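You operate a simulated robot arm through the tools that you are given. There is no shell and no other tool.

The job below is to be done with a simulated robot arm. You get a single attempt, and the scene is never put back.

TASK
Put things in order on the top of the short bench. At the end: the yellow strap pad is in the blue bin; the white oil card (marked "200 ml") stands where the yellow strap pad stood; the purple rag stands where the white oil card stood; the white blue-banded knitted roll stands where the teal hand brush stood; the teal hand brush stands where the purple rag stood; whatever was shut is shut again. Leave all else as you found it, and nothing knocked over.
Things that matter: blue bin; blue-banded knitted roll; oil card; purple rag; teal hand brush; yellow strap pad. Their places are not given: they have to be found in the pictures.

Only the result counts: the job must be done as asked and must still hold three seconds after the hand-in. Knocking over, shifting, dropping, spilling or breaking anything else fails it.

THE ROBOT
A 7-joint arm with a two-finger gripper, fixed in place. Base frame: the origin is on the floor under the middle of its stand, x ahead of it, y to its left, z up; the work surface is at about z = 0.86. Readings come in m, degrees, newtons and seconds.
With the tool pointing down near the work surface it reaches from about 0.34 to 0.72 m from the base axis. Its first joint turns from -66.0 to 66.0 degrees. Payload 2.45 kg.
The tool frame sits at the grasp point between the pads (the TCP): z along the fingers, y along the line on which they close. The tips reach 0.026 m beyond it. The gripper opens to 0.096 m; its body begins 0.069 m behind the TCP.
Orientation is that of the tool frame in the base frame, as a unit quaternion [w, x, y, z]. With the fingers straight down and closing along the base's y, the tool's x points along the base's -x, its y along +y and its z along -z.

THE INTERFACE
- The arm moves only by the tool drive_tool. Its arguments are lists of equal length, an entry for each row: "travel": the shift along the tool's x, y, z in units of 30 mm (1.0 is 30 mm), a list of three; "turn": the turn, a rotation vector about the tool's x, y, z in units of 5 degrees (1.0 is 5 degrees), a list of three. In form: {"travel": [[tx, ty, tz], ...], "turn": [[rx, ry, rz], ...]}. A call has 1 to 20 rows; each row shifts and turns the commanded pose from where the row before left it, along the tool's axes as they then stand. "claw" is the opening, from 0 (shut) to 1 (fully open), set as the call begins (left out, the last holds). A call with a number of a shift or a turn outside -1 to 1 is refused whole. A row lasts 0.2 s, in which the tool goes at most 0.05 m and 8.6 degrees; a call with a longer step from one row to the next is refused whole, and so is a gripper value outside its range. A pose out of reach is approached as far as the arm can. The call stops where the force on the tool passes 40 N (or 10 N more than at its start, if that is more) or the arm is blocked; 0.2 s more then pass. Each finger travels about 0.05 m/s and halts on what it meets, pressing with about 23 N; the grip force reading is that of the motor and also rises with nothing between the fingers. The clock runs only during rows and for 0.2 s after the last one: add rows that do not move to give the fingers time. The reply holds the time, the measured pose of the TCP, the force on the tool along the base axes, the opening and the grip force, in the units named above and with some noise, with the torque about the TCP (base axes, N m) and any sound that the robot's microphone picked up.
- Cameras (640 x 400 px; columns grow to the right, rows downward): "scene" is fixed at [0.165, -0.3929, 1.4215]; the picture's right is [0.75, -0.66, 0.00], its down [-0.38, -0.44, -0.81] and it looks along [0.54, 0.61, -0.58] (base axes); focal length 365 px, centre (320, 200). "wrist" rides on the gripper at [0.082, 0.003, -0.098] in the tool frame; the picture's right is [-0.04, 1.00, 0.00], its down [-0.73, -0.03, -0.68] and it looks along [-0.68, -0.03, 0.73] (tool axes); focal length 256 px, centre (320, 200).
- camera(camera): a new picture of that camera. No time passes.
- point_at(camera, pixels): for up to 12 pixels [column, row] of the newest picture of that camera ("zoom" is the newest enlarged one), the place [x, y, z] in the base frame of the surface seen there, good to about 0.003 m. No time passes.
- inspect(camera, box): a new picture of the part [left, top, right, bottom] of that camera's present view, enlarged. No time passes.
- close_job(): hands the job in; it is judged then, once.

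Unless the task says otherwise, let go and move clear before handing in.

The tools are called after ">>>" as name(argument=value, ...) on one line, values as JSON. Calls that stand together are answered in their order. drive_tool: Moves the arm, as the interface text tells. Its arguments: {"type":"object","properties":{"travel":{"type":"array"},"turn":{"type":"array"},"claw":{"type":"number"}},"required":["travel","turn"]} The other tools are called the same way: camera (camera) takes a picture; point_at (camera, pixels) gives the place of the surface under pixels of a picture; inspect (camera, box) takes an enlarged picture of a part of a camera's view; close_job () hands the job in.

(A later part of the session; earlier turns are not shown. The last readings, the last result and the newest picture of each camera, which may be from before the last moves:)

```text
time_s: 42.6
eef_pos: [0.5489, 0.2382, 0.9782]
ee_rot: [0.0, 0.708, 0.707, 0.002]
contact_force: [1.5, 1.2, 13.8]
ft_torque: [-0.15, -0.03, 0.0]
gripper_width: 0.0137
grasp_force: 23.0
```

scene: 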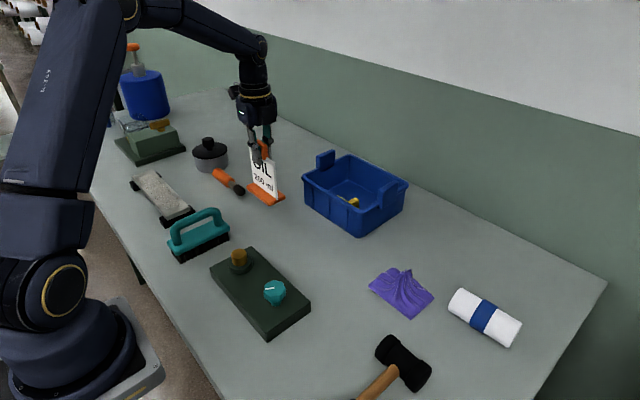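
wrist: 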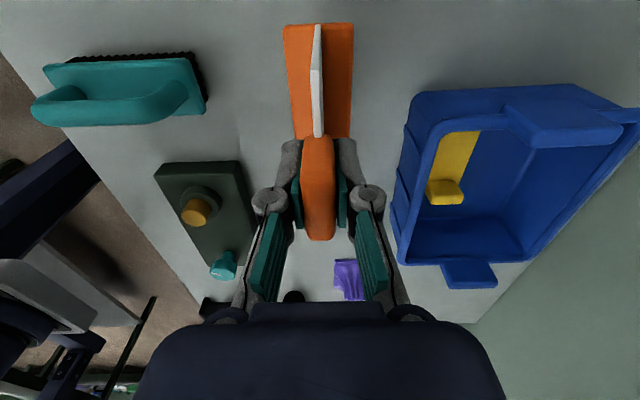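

A force of 13.8 N shows the card has seated on the bench. I'll relieve the press slightly and then open the fingers.

>>> drive_tool(travel=[[0, 0, -0.04], [0, 0, 0]], turn=[[0, 0, 0], [0, 0, 0]])

>>> drive_tool(travel=[[0, 0, 0], [0, 0, 0], [0, 0, 0], [0, 0, 0], [0, 0, 0]], turn=[[0, 0, 0], [0, 0, 0], [0, 0, 0], [0, 0, 0], [0, 0, 0]], claw=0.62)

>>> camera(camera="wrist")

>>> inspect(camera="scene", box=[200, 100, 340, 230])

```text
time_s: 43.2
eef_pos: [0.5479, 0.2388, 0.9791]
ee_rot: [0.0, 0.707, 0.707, 0.001]
contact_force: [3.8, 0.3, 12.6]
ft_torque: [0.08, -0.04, 0.0]
gripper_width: 0.0135
grasp_force: 22.8
```

```text
time_s: 44.4
eef_pos: [0.5491, 0.2384, 0.9761]
ee_rot: [0.0, 0.707, 0.707, -0.001]
contact_force: [-0.8, -0.1, 0.6]
ft_torque: [0.02, -0.01, 0.02]
gripper_width: 0.0597
grasp_force: 0.1
```

```text
taken
```

wrist: 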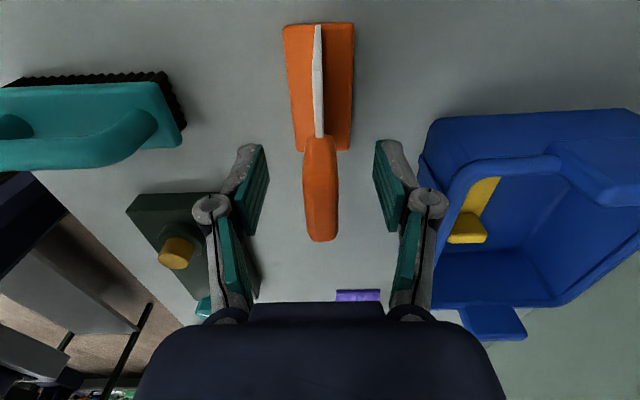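

```text
3.08 times, centred on (270, 165) of scene
```

zoom: 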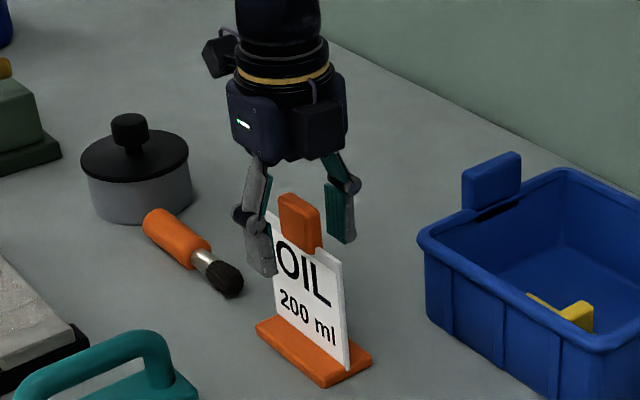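

The card stands free and upright. I'll rise straight up to about z = 1.12 and turn back −90°.

>>> drive_tool(travel=[[0, 0, -0.4], [0, 0, -0.8], [0, 0, -0.9], [0, 0, -0.9], [0, 0, -0.9], [0, 0, -0.9], [0, 0, 0]], turn=[[0, 0, 0], [0, 0, 0], [0, 0, 0], [0, 0, 0], [0, 0, 0], [0, 0, 0], [0, 0, 0]])

>>> drive_tool(travel=[[0, 0, 0], [0, 0, 0], [0, 0, 0], [0, 0, 0], [0, 0, 0], [0, 0, 0], [0, 0, 0], [0, 0, 0], [0, 0, 0], [0, 0, 0], [0, 0, 0], [0, 0, 0], [0, 0, 0], [0, 0, 0], [0, 0, 0], [0, 0, 0], [0, 0, 0], [0, 0, 0], [0, 0, 0]], turn=[[0, 0, -1], [0, 0, -1], [0, 0, -1], [0, 0, -1], [0, 0, -1], [0, 0, -1], [0, 0, -1], [0, 0, -1], [0, 0, -1], [0, 0, -1], [0, 0, -1], [0, 0, -1], [0, 0, -1], [0, 0, -1], [0, 0, -1], [0, 0, -1], [0, 0, -1], [0, 0, -1], [0, 0, 0]])

>>> drive_tool(travel=[[-0.12, -0.9, 0], [-0.12, -0.9, 0], [-0.12, -0.9, 0], [-0.12, -0.9, 0], [-0.12, -0.9, 0], [-0.12, -0.9, 0], [-0.12, -0.9, 0], [-0.12, -0.9, 0], [-0.12, -0.9, 0], [-0.12, -0.9, 0], [-0.12, -0.9, 0], [-0.12, -0.9, 0], [-0.12, -0.9, 0], [-0.12, -0.9, 0], [0, 0, 0]], turn=[[0, 0, 0], [0, 0, 0], [0, 0, 0], [0, 0, 0], [0, 0, 0], [0, 0, 0], [0, 0, 0], [0, 0, 0], [0, 0, 0], [0, 0, 0], [0, 0, 0], [0, 0, 0], [0, 0, 0], [0, 0, 0], [0, 0, 0]])

>>> camera(camera="scene")

>>> camera(camera="wrist")

```text
time_s: 46.0
eef_pos: [0.5499, 0.2391, 1.1239]
ee_rot: [-0.001, 0.707, 0.707, 0.0]
contact_force: [-0.6, -0.8, 0.3]
ft_torque: [-0.03, 0.02, -0.02]
gripper_width: 0.0595
grasp_force: 0.1
```

```text
time_s: 50.0
eef_pos: [0.549, 0.239, 1.1228]
ee_rot: [-0.001, -0.001, 1.0, -0.001]
contact_force: [-0.2, 0.9, 0.9]
ft_torque: [-0.01, -0.04, -0.04]
gripper_width: 0.0594
grasp_force: 0.0
```

```text
time_s: 53.2
eef_pos: [0.5986, -0.1418, 1.1195]
ee_rot: [0.0, 0.0, 1.0, 0.0]
contact_force: [0.9, 0.1, 0.3]
ft_torque: [0.02, -0.02, -0.04]
gripper_width: 0.0598
grasp_force: 0.1
```

```text
taken
```

scene: 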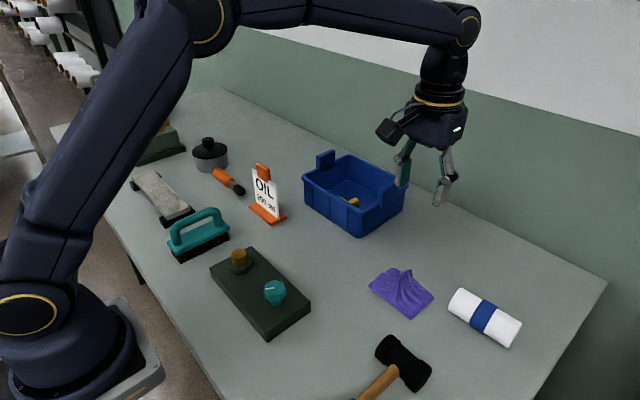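

```text
taken
```

wrist: 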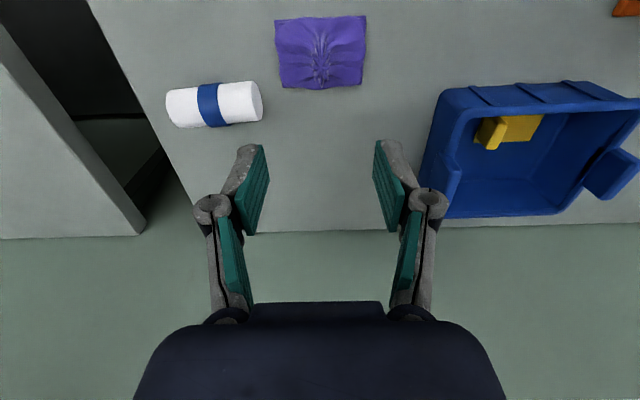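

The card stands at (268,195) in the scene, and the arm is above the rag. I'll zoom the wrist view on the rag to refine the tuft's place.

>>> inspect(camera="wrist", box=[260, 5, 380, 100])

```text
4.21 times, centred on (320, 52) of wrist
```

zoom: 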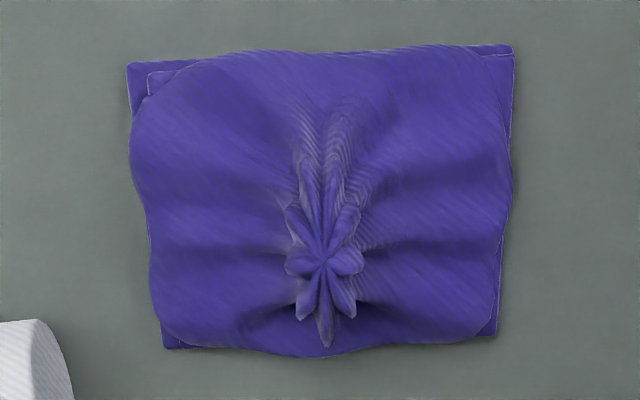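

>>> point_at(camera="zoom", pixels=[[325, 258], [290, 262], [360, 262], [325, 340], [325, 210], [290, 215], [355, 215], [325, 165], [130, 66], [512, 48], [165, 345], [497, 332]])

>>> point_at(camera="zoom", pixels=[[305, 315], [350, 315], [270, 240], [250, 240], [380, 240], [400, 240], [325, 130], [325, 100], [280, 280], [370, 280]])

```text
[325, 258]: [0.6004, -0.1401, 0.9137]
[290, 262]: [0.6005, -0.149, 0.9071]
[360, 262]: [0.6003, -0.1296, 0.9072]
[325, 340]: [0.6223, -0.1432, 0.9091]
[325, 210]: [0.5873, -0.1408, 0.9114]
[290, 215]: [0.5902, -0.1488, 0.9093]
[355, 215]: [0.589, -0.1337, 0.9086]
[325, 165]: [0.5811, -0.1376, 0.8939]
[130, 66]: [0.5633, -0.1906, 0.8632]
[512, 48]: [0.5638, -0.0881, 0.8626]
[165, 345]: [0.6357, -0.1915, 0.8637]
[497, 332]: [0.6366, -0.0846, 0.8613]
```

```text
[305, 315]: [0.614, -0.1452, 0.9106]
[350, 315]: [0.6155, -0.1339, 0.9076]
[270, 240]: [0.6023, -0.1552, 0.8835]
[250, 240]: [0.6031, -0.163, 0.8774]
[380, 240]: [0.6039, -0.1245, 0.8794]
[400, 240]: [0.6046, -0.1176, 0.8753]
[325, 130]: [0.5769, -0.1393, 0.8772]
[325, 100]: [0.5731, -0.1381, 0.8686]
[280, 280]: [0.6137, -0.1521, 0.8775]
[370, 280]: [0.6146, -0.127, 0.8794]
```

The tuft centre is (0.600, −0.140), with its top at 0.914 and the cloth falling to about 0.88 at 15 mm either side. I'll descend so the tips reach about z = 0.885.

>>> drive_tool(travel=[[-0.05, 0.04, 0.9], [0, 0, 0.9], [0, 0, 0.9], [0, 0, 0.9], [0, 0, 0.9], [0, 0, 0.9], [0, 0, 0.8], [0, 0, 0.5], [0, 0, 0.25], [0, 0, 0]], turn=[[0, 0, 0], [0, 0, 0], [0, 0, 0], [0, 0, 0], [0, 0, 0], [0, 0, 0], [0, 0, 0], [0, 0, 0], [0, 0, 0], [0, 0, 0]])

>>> camera(camera="wrist")

>>> inspect(camera="scene", box=[340, 190, 480, 330])

```text
time_s: 55.4
eef_pos: [0.6003, -0.1383, 0.9133]
ee_rot: [0.0, 0.0, 1.0, 0.0]
contact_force: [0.3, -0.1, -0.5]
ft_torque: [0.01, 0.03, -0.02]
gripper_width: 0.0596
grasp_force: 0.1
```

```text
taken
```

wrist: 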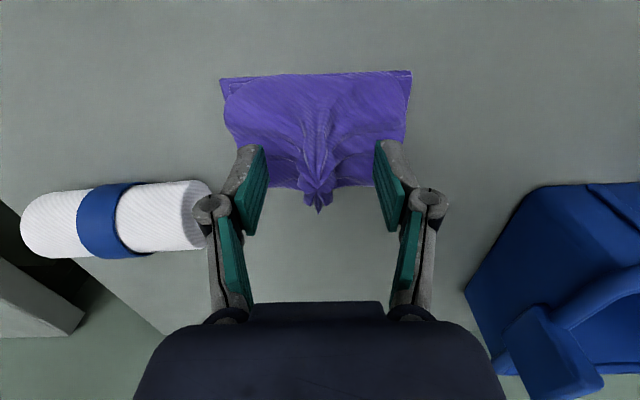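

```text
2.86 times, centred on (410, 260) of scene
```

zoom: 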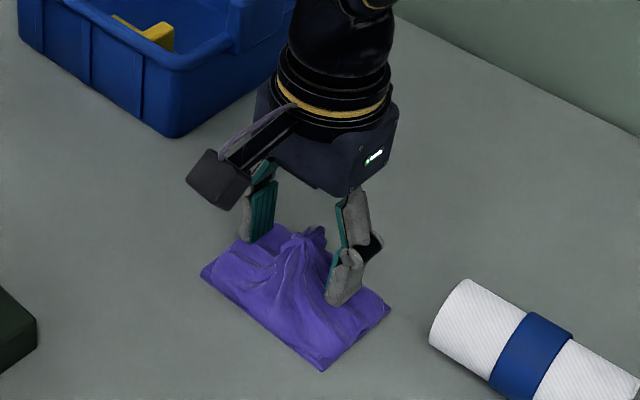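

The tuft sits at (318,188) between the fingers. I'll go down 4 mm more and close.

>>> drive_tool(travel=[[0, 0, 0.15], [0, 0, 0]], turn=[[0, 0, 0], [0, 0, 0]])

>>> drive_tool(travel=[[0, 0, 0], [0, 0, 0], [0, 0, 0], [0, 0, 0], [0, 0, 0]], turn=[[0, 0, 0], [0, 0, 0], [0, 0, 0], [0, 0, 0], [0, 0, 0]], claw=0)

>>> camera(camera="wrist")

>>> inspect(camera="scene", box=[340, 190, 480, 330])

```text
time_s: 56.0
eef_pos: [0.5991, -0.1391, 0.9081]
ee_rot: [0.0, 0.001, 1.0, -0.001]
contact_force: [0.1, 0.1, 0.3]
ft_torque: [-0.01, -0.01, 0.01]
gripper_width: 0.0595
grasp_force: 0.1
```

```text
time_s: 57.2
eef_pos: [0.6, -0.137, 0.9079]
ee_rot: [0.0, 0.0, 1.0, 0.0]
contact_force: [0.7, -1.0, 1.0]
ft_torque: [-0.04, -0.02, 0.02]
gripper_width: 0.0153
grasp_force: 23.3
```

```text
taken
```

wrist: 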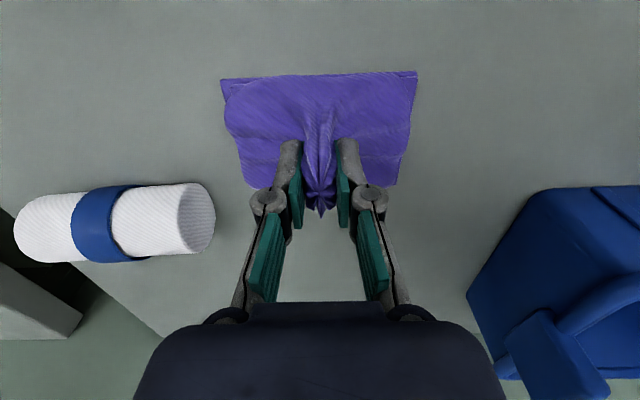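

```text
2.86 times, centred on (410, 260) of scene
```

zoom: 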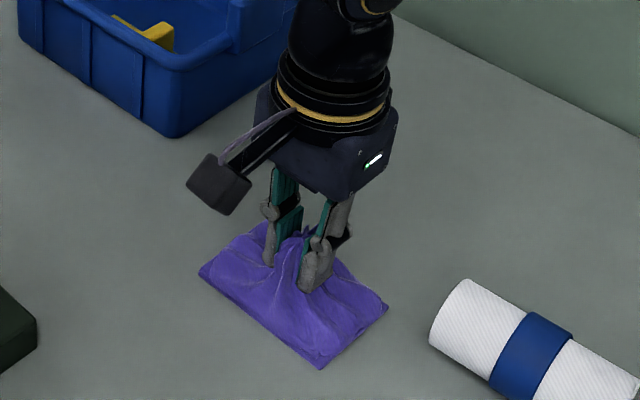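

The tuft is held at 0.0153 m with 23 N. I'll lift 120 mm and carry the rag by (−0.034, +0.219) to the card's old place.

>>> drive_tool(travel=[[0, 0, -0.2], [0, 0, -0.4], [0, 0, -0.7], [0, 0, -0.8], [0, 0, -0.8], [0, 0, -0.7], [0, 0, -0.4], [0, 0, 0]], turn=[[0, 0, 0], [0, 0, 0], [0, 0, 0], [0, 0, 0], [0, 0, 0], [0, 0, 0], [0, 0, 0], [0, 0, 0]])

>>> camera(camera="scene")

>>> camera(camera="wrist")

```text
time_s: 59.0
eef_pos: [0.599, -0.1377, 1.0292]
ee_rot: [0.0, 0.0, 1.0, -0.001]
contact_force: [0.1, 0.4, -0.7]
ft_torque: [0.01, -0.02, 0.02]
gripper_width: 0.0153
grasp_force: 23.0
```

```text
taken
```

scene: 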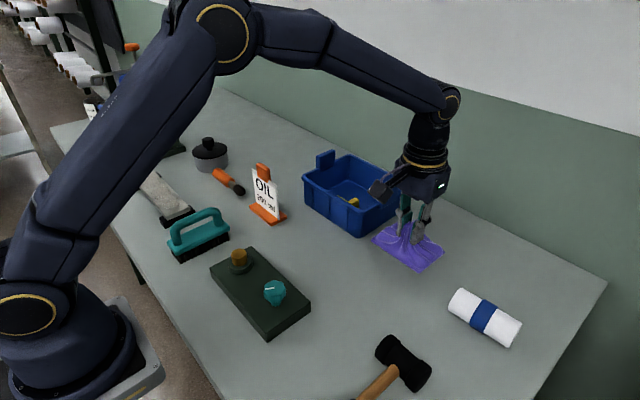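

```text
taken
```

wrist: 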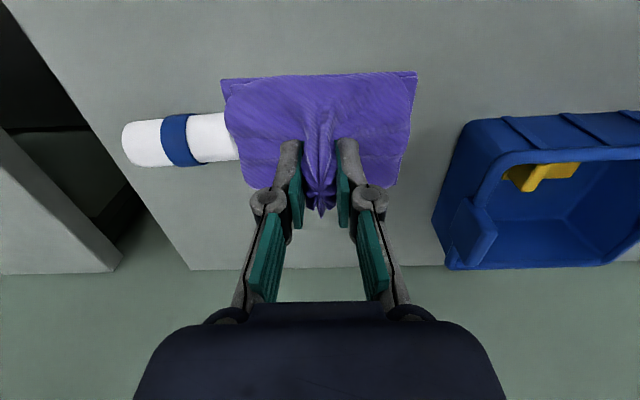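

The rag hangs level from the fingers. I'll carry it over to the card's old place.

>>> drive_tool(travel=[[0.12, 0.78, 0], [0.12, 0.78, 0], [0.12, 0.78, 0], [0.12, 0.78, 0], [0.12, 0.78, 0], [0.12, 0.78, 0], [0.12, 0.78, 0], [0.12, 0.78, 0], [0.12, 0.78, 0], [0.05, 0.27, 0], [0, 0, 0], [0, 0, 0]], turn=[[0, 0, 0], [0, 0, 0], [0, 0, 0], [0, 0, 0], [0, 0, 0], [0, 0, 0], [0, 0, 0], [0, 0, 0], [0, 0, 0], [0, 0, 0], [0, 0, 0], [0, 0, 0]])

>>> camera(camera="scene")

>>> camera(camera="wrist")

```text
time_s: 61.6
eef_pos: [0.5673, 0.0801, 1.0307]
ee_rot: [0.0, 0.001, 1.0, 0.0]
contact_force: [0.2, -0.6, -0.8]
ft_torque: [-0.02, 0.0, 0.0]
gripper_width: 0.0152
grasp_force: 22.7
```

```text
taken
```

scene: 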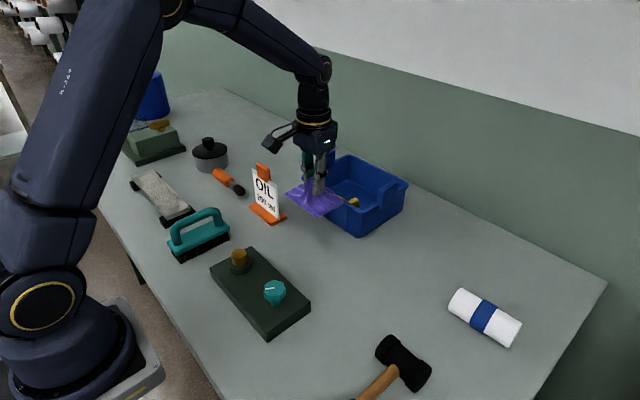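

```text
taken
```

wrist: 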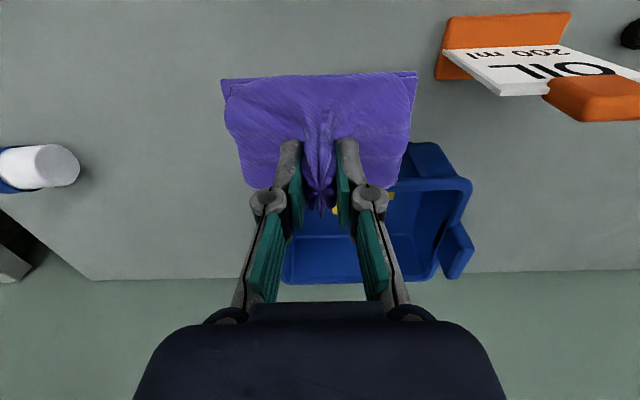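

The rag is over (0.567, 0.080), clear of the bin and the card. I'll lower it almost to the bench.

>>> drive_tool(travel=[[0, 0, 0.8], [0, 0, 0.8], [0, 0, 0.8], [0, 0, 0.7], [0, 0, 0.5], [0, 0, 0.25], [0, 0, 0.1], [0, 0, 0], [0, 0, 0]], turn=[[0, 0, 0], [0, 0, 0], [0, 0, 0], [0, 0, 0], [0, 0, 0], [0, 0, 0], [0, 0, 0], [0, 0, 0], [0, 0, 0]])

>>> inspect(camera="scene", box=[250, 130, 390, 270])

```text
time_s: 63.6
eef_pos: [0.5663, 0.0802, 0.9099]
ee_rot: [0.001, -0.001, 1.0, 0.0]
contact_force: [-0.1, -0.2, -0.4]
ft_torque: [0.04, 0.02, 0.01]
gripper_width: 0.0149
grasp_force: 22.7
```

```text
2.86 times, centred on (320, 200) of scene
```

zoom: 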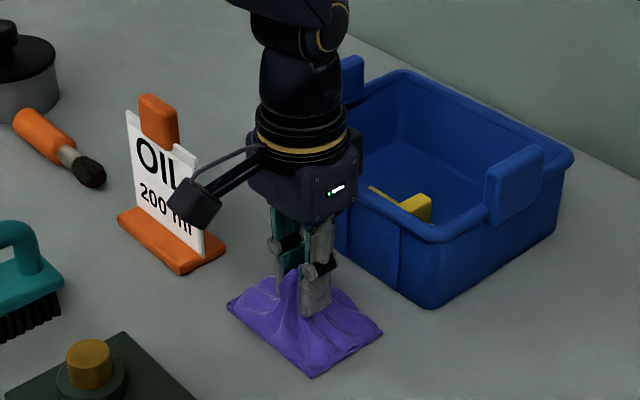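

The rag is within about 2 mm of the bench. I'll lower it the last bit until contact shows.

>>> drive_tool(travel=[[0, 0, 0.05], [0, 0, 0.03], [0, 0, 0]], turn=[[0, 0, 0], [0, 0, 0], [0, 0, 0]])

```text
time_s: 64.4
eef_pos: [0.5669, 0.0804, 0.9086]
ee_rot: [0.001, 0.0, 1.0, 0.0]
contact_force: [-0.3, -1.8, 12.2]
ft_torque: [-0.02, 0.26, 0.03]
gripper_width: 0.015
grasp_force: 23.2
```

Contact at 12 N shows the rag is seated on the bench. I'll relieve the press slightly and open the fingers.

>>> drive_tool(travel=[[0, 0, -0.03], [0, 0, 0]], turn=[[0, 0, 0], [0, 0, 0]])

>>> drive_tool(travel=[[0, 0, 0], [0, 0, 0], [0, 0, 0], [0, 0, 0], [0, 0, 0]], turn=[[0, 0, 0], [0, 0, 0], [0, 0, 0], [0, 0, 0], [0, 0, 0]], claw=0.62)

>>> camera(camera="wrist")

```text
time_s: 65.0
eef_pos: [0.5657, 0.0803, 0.9083]
ee_rot: [0.0, -0.001, 1.0, -0.001]
contact_force: [0.1, -0.5, 2.5]
ft_torque: [0.01, -0.13, -0.05]
gripper_width: 0.015
grasp_force: 22.9
```

```text
time_s: 66.2
eef_pos: [0.5656, 0.0816, 0.9104]
ee_rot: [0.0, 0.0, 1.0, 0.0]
contact_force: [1.1, 0.3, 0.0]
ft_torque: [0.02, 0.02, 0.04]
gripper_width: 0.0594
grasp_force: 0.0
```

```text
taken
```

wrist: 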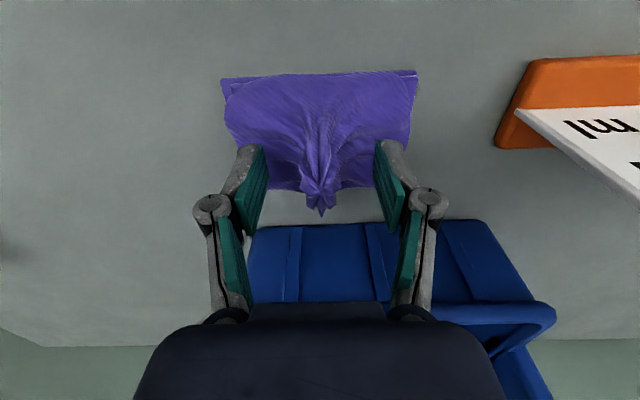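

The rag is released at the card's old place. I'll rise to about z = 1.12 and travel to above the teal brush.

>>> drive_tool(travel=[[0, 0, -0.4], [0, 0, -0.8], [0, 0, -0.9], [0, 0, -0.9], [0, 0, -0.9], [0, 0, -0.9], [0, 0, -0.9], [0, 0, -0.9], [0, 0, -0.5], [0.85, 0.66, 0], [0.85, 0.66, 0], [0.85, 0.66, 0], [0.85, 0.66, 0], [0.85, 0.66, 0], [0.85, 0.66, 0], [0.85, 0.66, 0], [0.68, 0.66, 0], [0, 0, 0], [0, 0, 0]], turn=[[0, 0, 0], [0, 0, 0], [0, 0, 0], [0, 0, 0], [0, 0, 0], [0, 0, 0], [0, 0, 0], [0, 0, 0], [0, 0, 0], [0, 0, 0], [0, 0, 0], [0, 0, 0], [0, 0, 0], [0, 0, 0], [0, 0, 0], [0, 0, 0], [0, 0, 0], [0, 0, 0], [0, 0, 0]])

>>> camera(camera="scene")

>>> camera(camera="wrist")

```text
time_s: 70.2
eef_pos: [0.3675, 0.2406, 1.1226]
ee_rot: [0.0, 0.0, 1.0, 0.0]
contact_force: [0.0, 0.3, 0.2]
ft_torque: [0.02, -0.02, 0.01]
gripper_width: 0.0598
grasp_force: 0.1
```

```text
taken
```

scene: 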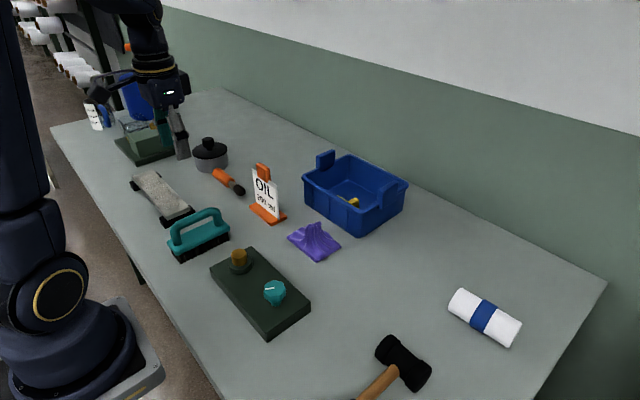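

```text
taken
```

wrist: 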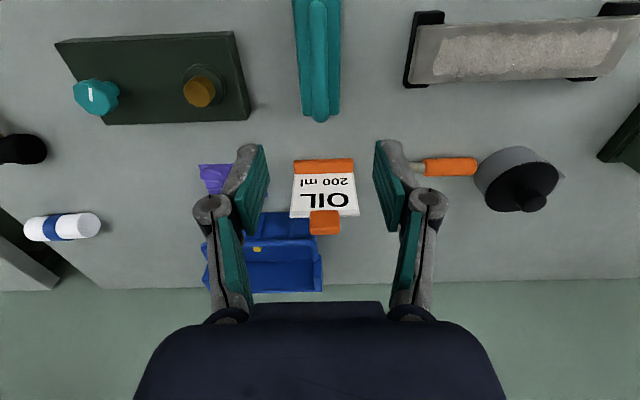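

The arm is above the brush, whose handle runs along column 318 of the wrist picture. I'll measure the brush and the near whetstone from here.

>>> point_at(camera="wrist", pixels=[[318, 20], [318, 60], [318, 90], [310, 60], [327, 60], [296, 60], [337, 60], [320, 118], [300, 112], [410, 80], [250, 115], [318, 100]])

>>> inspect(camera="wrist", box=[230, 0, 450, 140])

```text
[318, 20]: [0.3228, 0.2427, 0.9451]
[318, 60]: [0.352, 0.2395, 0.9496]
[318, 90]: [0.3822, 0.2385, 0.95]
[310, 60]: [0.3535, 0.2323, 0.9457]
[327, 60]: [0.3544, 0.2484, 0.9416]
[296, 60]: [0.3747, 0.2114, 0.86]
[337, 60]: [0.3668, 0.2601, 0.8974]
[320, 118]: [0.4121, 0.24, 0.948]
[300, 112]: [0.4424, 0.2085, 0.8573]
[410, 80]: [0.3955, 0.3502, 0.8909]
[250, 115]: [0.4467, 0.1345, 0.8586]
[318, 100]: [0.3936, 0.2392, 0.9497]
```

```text
2.86 times, centred on (340, 70) of wrist
```

zoom: 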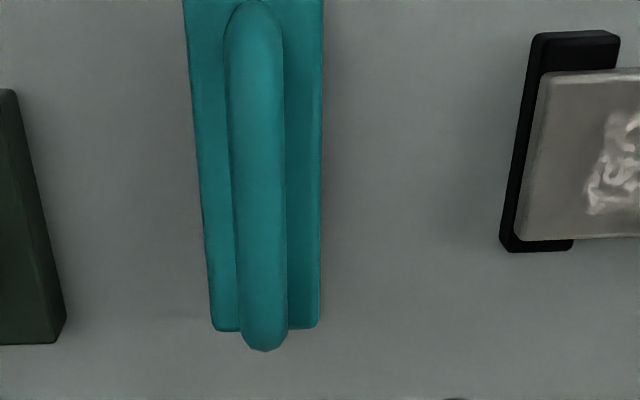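

The handle's centreline is y ≈ 0.2395 with its top at z = 0.950, and neighbours are 0.1 m away. I'll descend to z ≈ 0.940 with the fingers either side of the bar.

>>> drive_tool(travel=[[0, -0.03, 0.9], [0, 0, 0.9], [0, 0, 0.9], [0, 0, 0.9], [0, 0, 0.9], [0, 0, 0.7], [0, 0, 0.5], [0, 0, 0.38], [0, 0, 0]], turn=[[0, 0, 0], [0, 0, 0], [0, 0, 0], [0, 0, 0], [0, 0, 0], [0, 0, 0], [0, 0, 0], [0, 0, 0], [0, 0, 0]])

>>> camera(camera="wrist")

>>> inspect(camera="scene", box=[120, 130, 260, 280])

```text
time_s: 72.2
eef_pos: [0.3693, 0.2396, 0.9399]
ee_rot: [0.0, 0.0, 1.0, 0.0]
contact_force: [-0.3, 0.4, 0.2]
ft_torque: [0.01, -0.02, -0.02]
gripper_width: 0.0595
grasp_force: 0.1
```

```text
taken
```

wrist: 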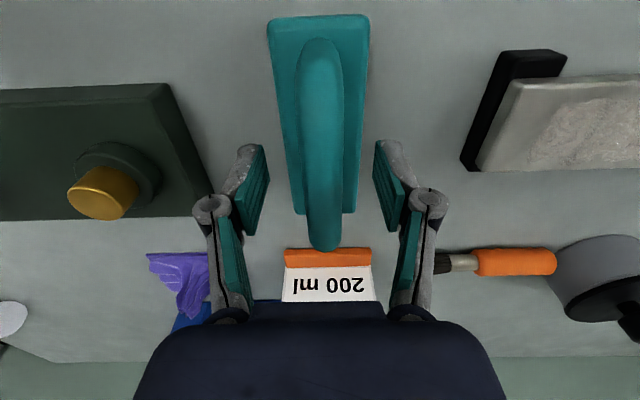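

```text
2.67 times, centred on (190, 205) of scene
```

zoom: 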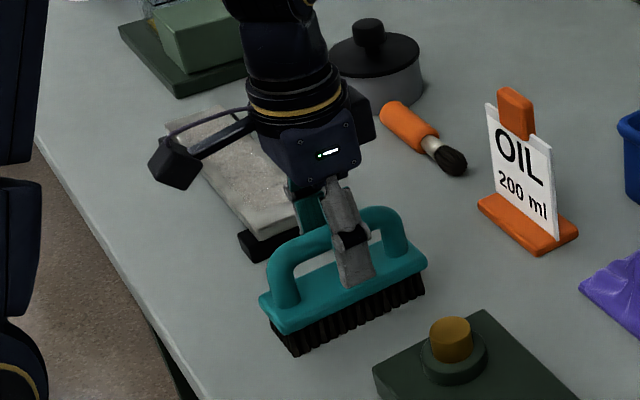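

The handle bar is centred between the fingers at (322,180). I'll close on it.

>>> drive_tool(travel=[[0, 0, 0], [0, 0, 0], [0, 0, 0], [0, 0, 0], [0, 0, 0]], turn=[[0, 0, 0], [0, 0, 0], [0, 0, 0], [0, 0, 0], [0, 0, 0]], claw=0)

```text
time_s: 73.4
eef_pos: [0.3688, 0.2381, 0.9397]
ee_rot: [0.0, 0.0, 1.0, 0.0]
contact_force: [-0.2, 0.4, 0.7]
ft_torque: [-0.01, -0.07, 0.0]
gripper_width: 0.0181
grasp_force: 23.2
```

The handle is held at 0.018 m with 23 N. I'll lift the brush 180 mm straight up and check it.

>>> drive_tool(travel=[[0, 0, -0.2], [0, 0, -0.4], [0, 0, -0.7], [0, 0, -0.8], [0, 0, -0.9], [0, 0, -0.9], [0, 0, -0.9], [0, 0, -0.8], [0, 0, -0.4], [0, 0, 0]], turn=[[0, 0, 0], [0, 0, 0], [0, 0, 0], [0, 0, 0], [0, 0, 0], [0, 0, 0], [0, 0, 0], [0, 0, 0], [0, 0, 0], [0, 0, 0]])

>>> camera(camera="scene")

>>> camera(camera="wrist")

```text
time_s: 75.6
eef_pos: [0.3707, 0.2387, 1.1212]
ee_rot: [0.0, 0.0, 1.0, 0.0]
contact_force: [0.0, 0.4, -1.3]
ft_torque: [-0.01, -0.04, 0.02]
gripper_width: 0.0183
grasp_force: 22.6
```

```text
taken
```

scene: 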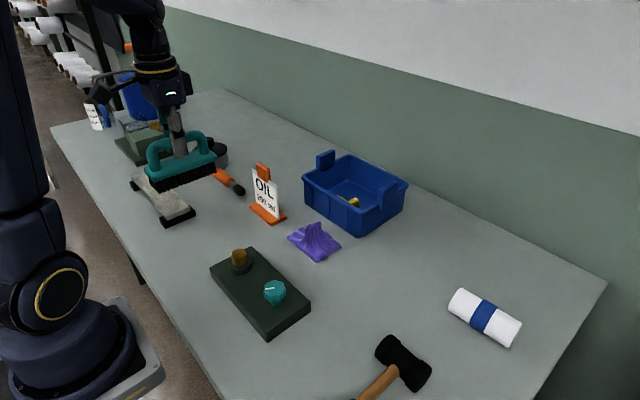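

```text
taken
```

wrist: 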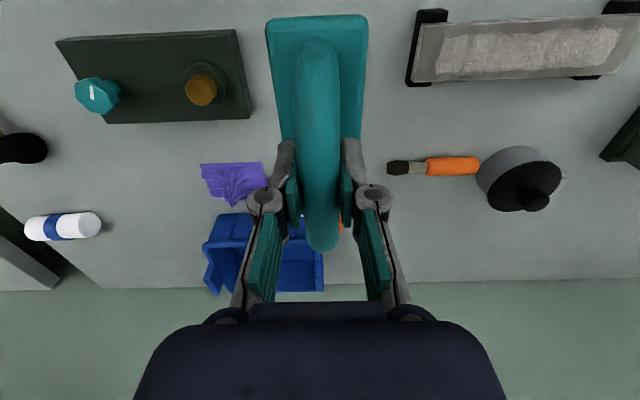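

The brush is level with its bristles well above everything. I'll carry it by (+0.233, −0.377) to above the rag's old place.

>>> drive_tool(travel=[[-0.5543, -0.898, 0], [-0.5543, -0.898, 0], [-0.5543, -0.898, 0], [-0.5543, -0.898, 0], [-0.5543, -0.898, 0], [-0.5543, -0.898, 0], [-0.5543, -0.898, 0], [-0.5543, -0.898, 0], [-0.5543, -0.898, 0], [-0.5543, -0.898, 0], [-0.5543, -0.898, 0], [-0.5543, -0.898, 0], [-0.5543, -0.898, 0], [-0.5543, -0.898, 0], [0, 0, 0], [0, 0, 0]], turn=[[0, 0, 0], [0, 0, 0], [0, 0, 0], [0, 0, 0], [0, 0, 0], [0, 0, 0], [0, 0, 0], [0, 0, 0], [0, 0, 0], [0, 0, 0], [0, 0, 0], [0, 0, 0], [0, 0, 0], [0, 0, 0], [0, 0, 0], [0, 0, 0]])

>>> camera(camera="scene")

>>> camera(camera="wrist")

```text
time_s: 79.0
eef_pos: [0.597, -0.1403, 1.1173]
ee_rot: [0.001, 0.0, 1.0, 0.0]
contact_force: [-0.2, 0.4, -2.3]
ft_torque: [0.02, -0.01, 0.0]
gripper_width: 0.0181
grasp_force: 23.4
```

```text
taken
```

scene: 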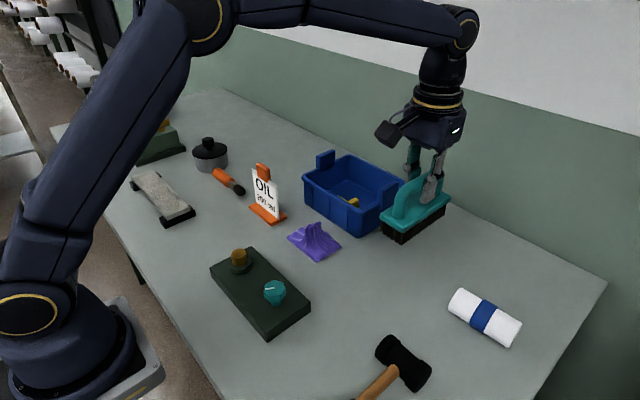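

```text
taken
```

wrist: 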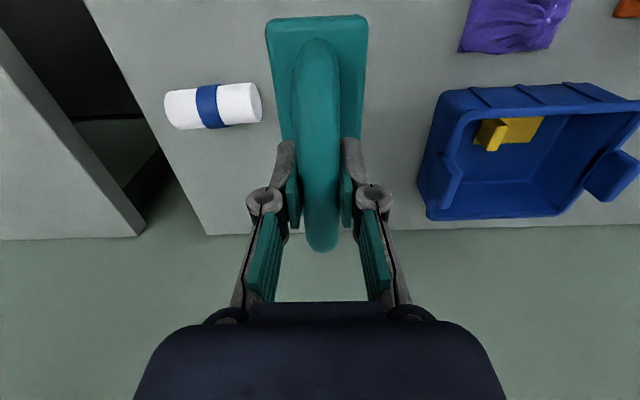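

The brush is over (0.597, −0.140), about 4 mm short in x. I'll correct that and lower it to just above the bench.

>>> drive_tool(travel=[[-0.13, 0.04, 0.3], [0, 0, 0.8], [0, 0, 0.9], [0, 0, 0.9], [0, 0, 0.9], [0, 0, 0.8], [0, 0, 0.6], [0, 0, 0.4], [0, 0, 0.2], [0, 0, 0], [0, 0, 0]], turn=[[0, 0, 0], [0, 0, 0], [0, 0, 0], [0, 0, 0], [0, 0, 0], [0, 0, 0], [0, 0, 0], [0, 0, 0], [0, 0, 0], [0, 0, 0], [0, 0, 0]])

>>> inspect(camera="scene", box=[340, 170, 500, 330])

```text
time_s: 81.4
eef_pos: [0.6028, -0.1385, 0.9444]
ee_rot: [0.0, 0.0, 1.0, 0.0]
contact_force: [-0.9, 0.2, -1.7]
ft_torque: [0.01, -0.01, 0.01]
gripper_width: 0.0179
grasp_force: 22.5
```

```text
2.50 times, centred on (420, 250) of scene
```

zoom: 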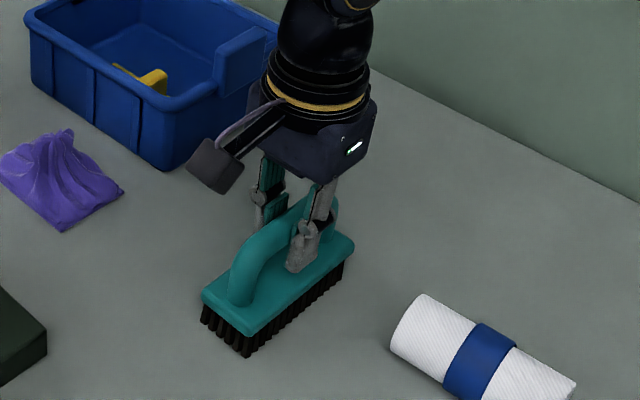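

The brush is about 4–5 mm above the bench at (0.603, −0.139). I'll lower it in small steps until contact.

>>> drive_tool(travel=[[0, 0, 0.06], [0, 0, 0.05], [0, 0, 0.03], [0, 0, 0]], turn=[[0, 0, 0], [0, 0, 0], [0, 0, 0], [0, 0, 0]])

```text
time_s: 82.4
eef_pos: [0.6036, -0.1368, 0.9417]
ee_rot: [0.001, 0.0, 1.0, 0.0]
contact_force: [0.2, -0.8, -1.3]
ft_torque: [0.0, 0.0, -0.03]
gripper_width: 0.0181
grasp_force: 22.7
```

>>> drive_tool(travel=[[0, 0, 0.03], [0, 0, 0.03], [0, 0, 0]], turn=[[0, 0, 0], [0, 0, 0], [0, 0, 0]])

```text
time_s: 83.2
eef_pos: [0.6038, -0.1381, 0.9395]
ee_rot: [0.0, 0.0, 1.0, 0.0]
contact_force: [0.4, 0.5, -1.6]
ft_torque: [0.06, -0.02, 0.0]
gripper_width: 0.0181
grasp_force: 22.5
```

There is still no upward force at z = 0.9395, and the −1.6 N reading is the brush's weight. I'll lower another couple of millimetres.

>>> drive_tool(travel=[[0, 0, 0.03], [0, 0, 0.03], [0, 0, 0]], turn=[[0, 0, 0], [0, 0, 0], [0, 0, 0]])

```text
time_s: 84.0
eef_pos: [0.6055, -0.1373, 0.9385]
ee_rot: [0.001, 0.0, 1.0, 0.0]
contact_force: [-3.1, 4.1, 15.5]
ft_torque: [0.0, 0.05, -0.04]
gripper_width: 0.0182
grasp_force: 23.2
```

The force of 15.5 N shows the brush is seated on its bristles. I'll relieve the press a little and open the fingers.

>>> drive_tool(travel=[[0, 0, -0.03], [0, 0, 0]], turn=[[0, 0, 0], [0, 0, 0]])

>>> drive_tool(travel=[[0, 0, 0], [0, 0, 0], [0, 0, 0], [0, 0, 0], [0, 0, 0]], turn=[[0, 0, 0], [0, 0, 0], [0, 0, 0], [0, 0, 0], [0, 0, 0]], claw=0.62)

>>> camera(camera="wrist")

>>> inspect(camera="scene", box=[340, 170, 500, 330])

```text
time_s: 84.6
eef_pos: [0.6046, -0.1367, 0.9392]
ee_rot: [0.001, 0.0, 1.0, -0.001]
contact_force: [-2.3, 4.3, 14.8]
ft_torque: [-0.01, -0.06, -0.04]
gripper_width: 0.0182
grasp_force: 23.3
```

```text
time_s: 85.8
eef_pos: [0.6037, -0.1371, 0.9381]
ee_rot: [0.0, 0.0, 1.0, 0.0]
contact_force: [0.2, 0.9, -0.7]
ft_torque: [0.03, -0.02, -0.02]
gripper_width: 0.0598
grasp_force: 0.2
```

```text
taken
```

wrist: 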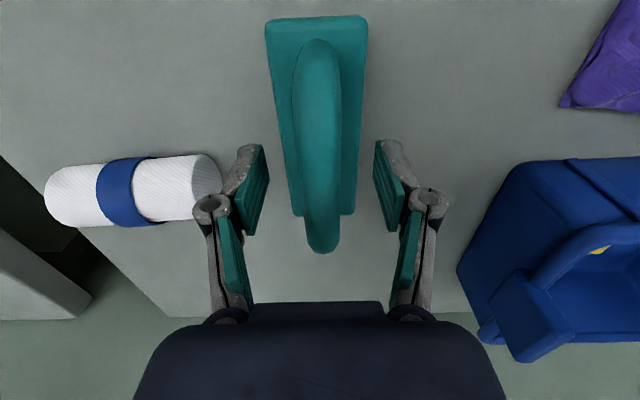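

```text
2.50 times, centred on (420, 250) of scene
```

zoom: 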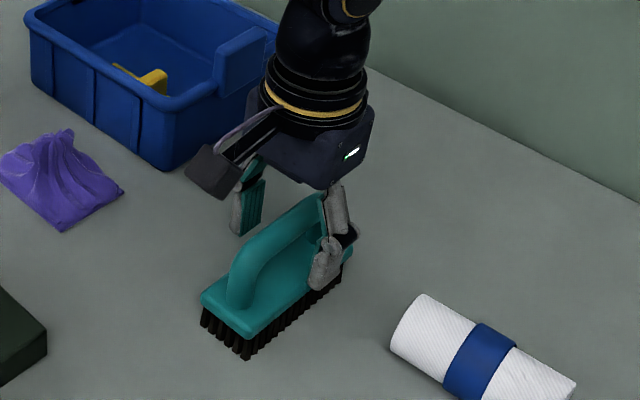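

The brush stands free where the rag was. I'll rise 100 mm and move to above the roll.

>>> drive_tool(travel=[[0, 0, -0.4], [0, 0, -0.8], [0, 0, -0.9], [0, 0, -0.9], [0, 0, -0.4], [0, 0, 0], [-0.2, -0.8, 0], [-0.2, -0.8, 0], [-0.2, -0.8, 0], [-0.2, -0.8, 0], [-0.2, -0.8, 0], [-0.2, -0.8, 0], [0, 0, 0], [0, 0, 0]], turn=[[0, 0, 0], [0, 0, 0], [0, 0, 0], [0, 0, 0], [0, 0, 0], [0, 0, 0], [0, 0, 0], [0, 0, 0], [0, 0, 0], [0, 0, 0], [0, 0, 0], [0, 0, 0], [0, 0, 0], [0, 0, 0]], claw=0.85)

>>> camera(camera="scene")

>>> camera(camera="wrist")

```text
time_s: 88.8
eef_pos: [0.6381, -0.2795, 1.0411]
ee_rot: [0.0, 0.0, 1.0, 0.001]
contact_force: [-0.1, 0.9, 0.1]
ft_torque: [-0.01, 0.01, -0.02]
gripper_width: 0.0815
grasp_force: 0.2
```

```text
taken
```

scene: 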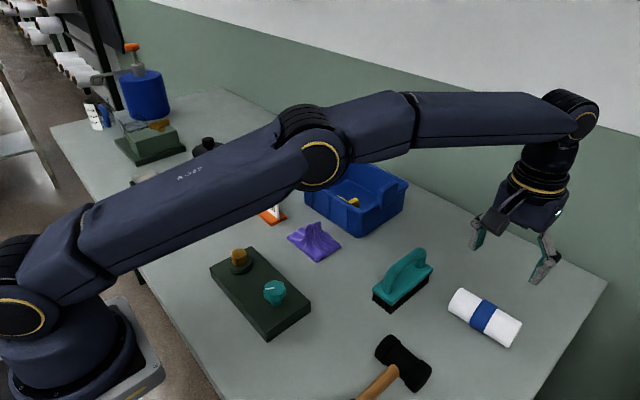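

```text
taken
```

wrist: 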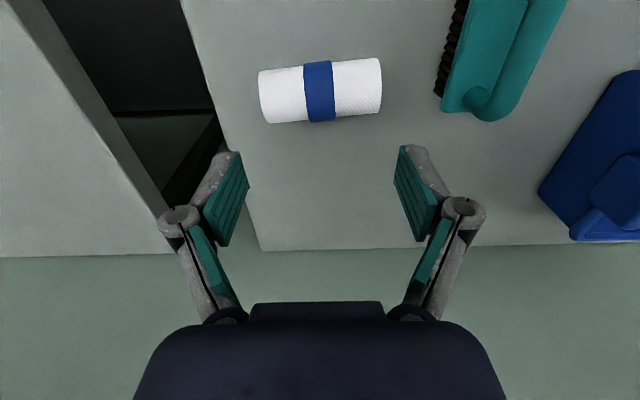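

The roll is in full view in the wrist picture, from (262,95) to (380,85), with its band near (319,91). I'll zoom in and measure its axis.

>>> inspect(camera="wrist", box=[240, 40, 400, 140])

```text
4.00 times, centred on (320, 90) of wrist
```

zoom: 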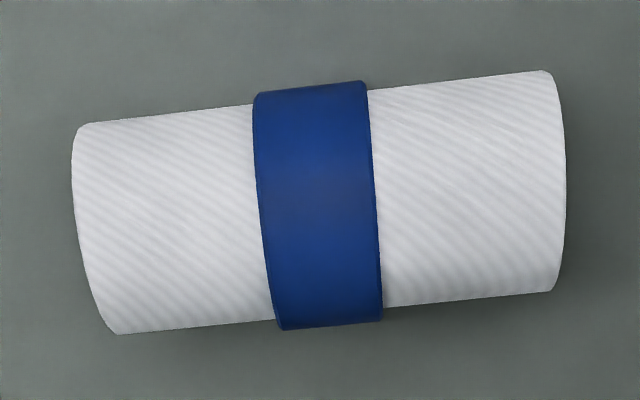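

>>> point_at(camera="zoom", pixels=[[85, 200], [100, 300], [85, 130], [560, 180], [548, 85], [548, 280], [318, 205], [310, 95], [330, 320], [150, 200], [500, 180], [230, 200]])

```text
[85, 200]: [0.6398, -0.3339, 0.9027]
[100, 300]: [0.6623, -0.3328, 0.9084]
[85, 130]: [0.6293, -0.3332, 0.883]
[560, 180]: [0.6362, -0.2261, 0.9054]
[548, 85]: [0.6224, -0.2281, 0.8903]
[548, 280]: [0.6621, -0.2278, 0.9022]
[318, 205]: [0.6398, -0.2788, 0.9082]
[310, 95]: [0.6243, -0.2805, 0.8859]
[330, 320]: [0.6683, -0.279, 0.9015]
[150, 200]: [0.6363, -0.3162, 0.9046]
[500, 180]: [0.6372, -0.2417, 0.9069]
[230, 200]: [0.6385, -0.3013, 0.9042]
```

The roll's axis is tilted about 5° from y, centred near (0.646, −0.280), 0.046 m thick, with its top at 0.906. I'll shift 8 mm in x and turn +85.3° so that the fingers close square across it.

>>> drive_tool(travel=[[-0.267, 0, 0], [0, 0, 0], [0, 0, 0], [0, 0, 0], [0, 0, 0], [0, 0, 0], [0, 0, 0], [0, 0, 0], [0, 0, 0], [0, 0, 0], [0, 0, 0], [0, 0, 0], [0, 0, 0], [0, 0, 0], [0, 0, 0], [0, 0, 0], [0, 0, 0], [0, 0, 0], [0, 0, 0], [0, 0, 0]], turn=[[0, 0, 0], [0, 0, 0.948], [0, 0, 0.948], [0, 0, 0.948], [0, 0, 0.948], [0, 0, 0.948], [0, 0, 0.948], [0, 0, 0.948], [0, 0, 0.948], [0, 0, 0.948], [0, 0, 0.948], [0, 0, 0.948], [0, 0, 0.948], [0, 0, 0.948], [0, 0, 0.948], [0, 0, 0.948], [0, 0, 0.948], [0, 0, 0.948], [0, 0, 0.948], [0, 0, 0]])

>>> camera(camera="wrist")

>>> camera(camera="scene")

```text
time_s: 93.0
eef_pos: [0.6472, -0.2819, 1.0408]
ee_rot: [0.001, 0.678, 0.735, 0.001]
contact_force: [0.4, 0.1, -0.2]
ft_torque: [0.01, -0.03, 0.03]
gripper_width: 0.0816
grasp_force: 0.0
```

```text
taken
```

wrist: 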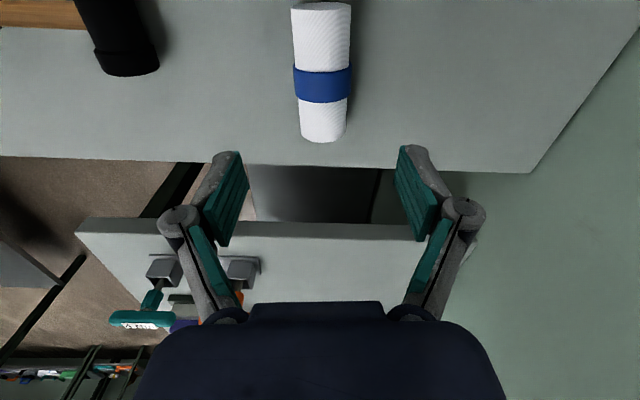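

```text
taken
```

scene: 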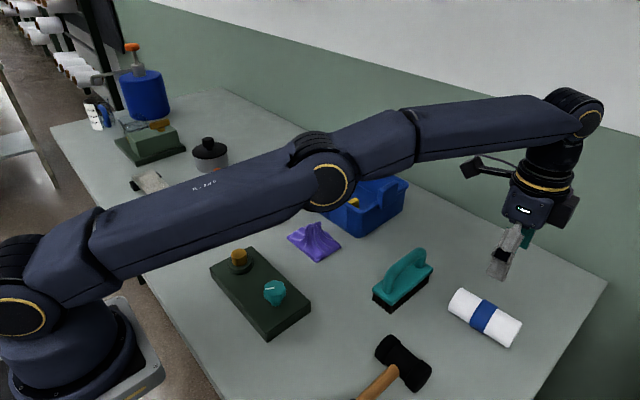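

The roll lies straight between the fingers, with its band centred at (322,85). I'll descend to z ≈ 0.893, keeping the tips a few mm above the bench.

>>> drive_tool(travel=[[0, 0.05, 0.6], [0, 0, 0.8], [0, 0, 0.8], [0, 0, 0.8], [0, 0, 0.8], [0, 0, 0.6], [0, 0, 0.3], [0, 0, 0], [0, 0, 0]], turn=[[0, 0, 0], [0, 0, 0], [0, 0, 0], [0, 0, 0], [0, 0, 0], [0, 0, 0], [0, 0, 0], [0, 0, 0], [0, 0, 0]])

>>> camera(camera="wrist")

>>> inspect(camera="scene", box=[360, 180, 580, 360])

```text
time_s: 95.0
eef_pos: [0.6478, -0.2815, 0.8987]
ee_rot: [0.0, 0.677, 0.736, 0.0]
contact_force: [-0.3, 0.6, 0.6]
ft_torque: [0.03, -0.02, 0.02]
gripper_width: 0.0817
grasp_force: 0.0
```

```text
taken
```

wrist: 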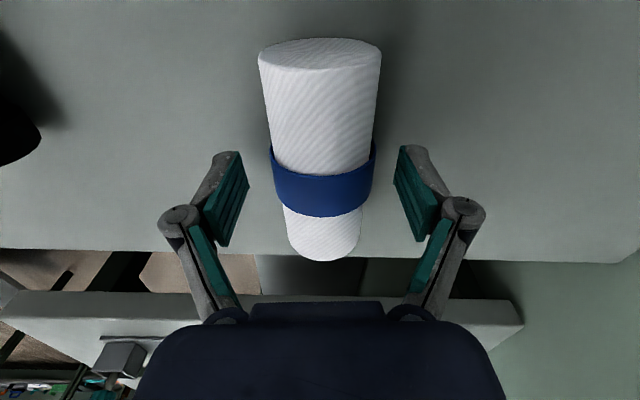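

```text
2.22 times, centred on (470, 270) of scene
```

zoom: 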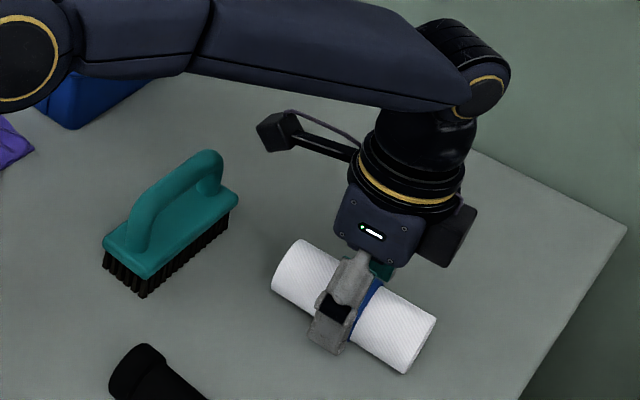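

The fingers straddle the roll with its band centred at (323,187), and the camera block is clear of the brush. I'll go down 6 mm more and close.

>>> drive_tool(travel=[[0, 0, 0.1], [0, 0, 0.1], [0, 0, 0]], turn=[[0, 0, 0], [0, 0, 0], [0, 0, 0]])

>>> drive_tool(travel=[[0, 0, 0], [0, 0, 0], [0, 0, 0], [0, 0, 0], [0, 0, 0]], turn=[[0, 0, 0], [0, 0, 0], [0, 0, 0], [0, 0, 0], [0, 0, 0]], claw=0)

>>> camera(camera="wrist")

>>> inspect(camera="scene", box=[360, 180, 580, 360])

```text
time_s: 95.8
eef_pos: [0.6495, -0.2817, 0.8941]
ee_rot: [-0.001, 0.677, 0.736, 0.0]
contact_force: [0.8, -0.1, 0.6]
ft_torque: [0.01, 0.0, -0.04]
gripper_width: 0.0818
grasp_force: 0.2
```

```text
time_s: 97.0
eef_pos: [0.6498, -0.2812, 0.8927]
ee_rot: [0.001, 0.678, 0.735, 0.0]
contact_force: [-0.3, 1.0, 2.7]
ft_torque: [-0.01, 0.0, -0.14]
gripper_width: 0.048
grasp_force: 22.9
```

```text
taken
```

wrist: 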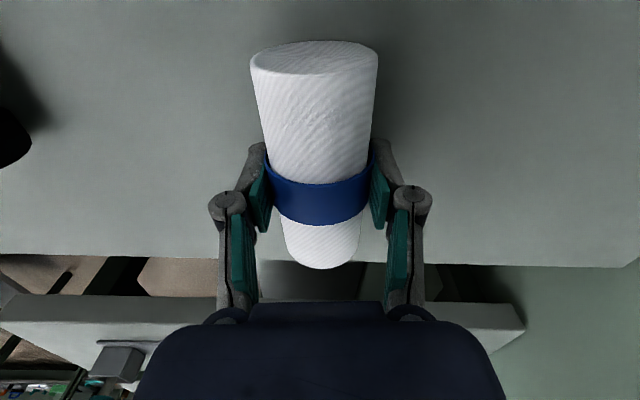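

```text
2.22 times, centred on (470, 270) of scene
```

zoom: 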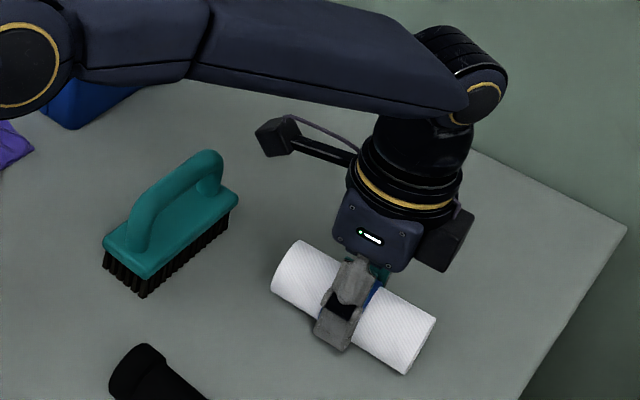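

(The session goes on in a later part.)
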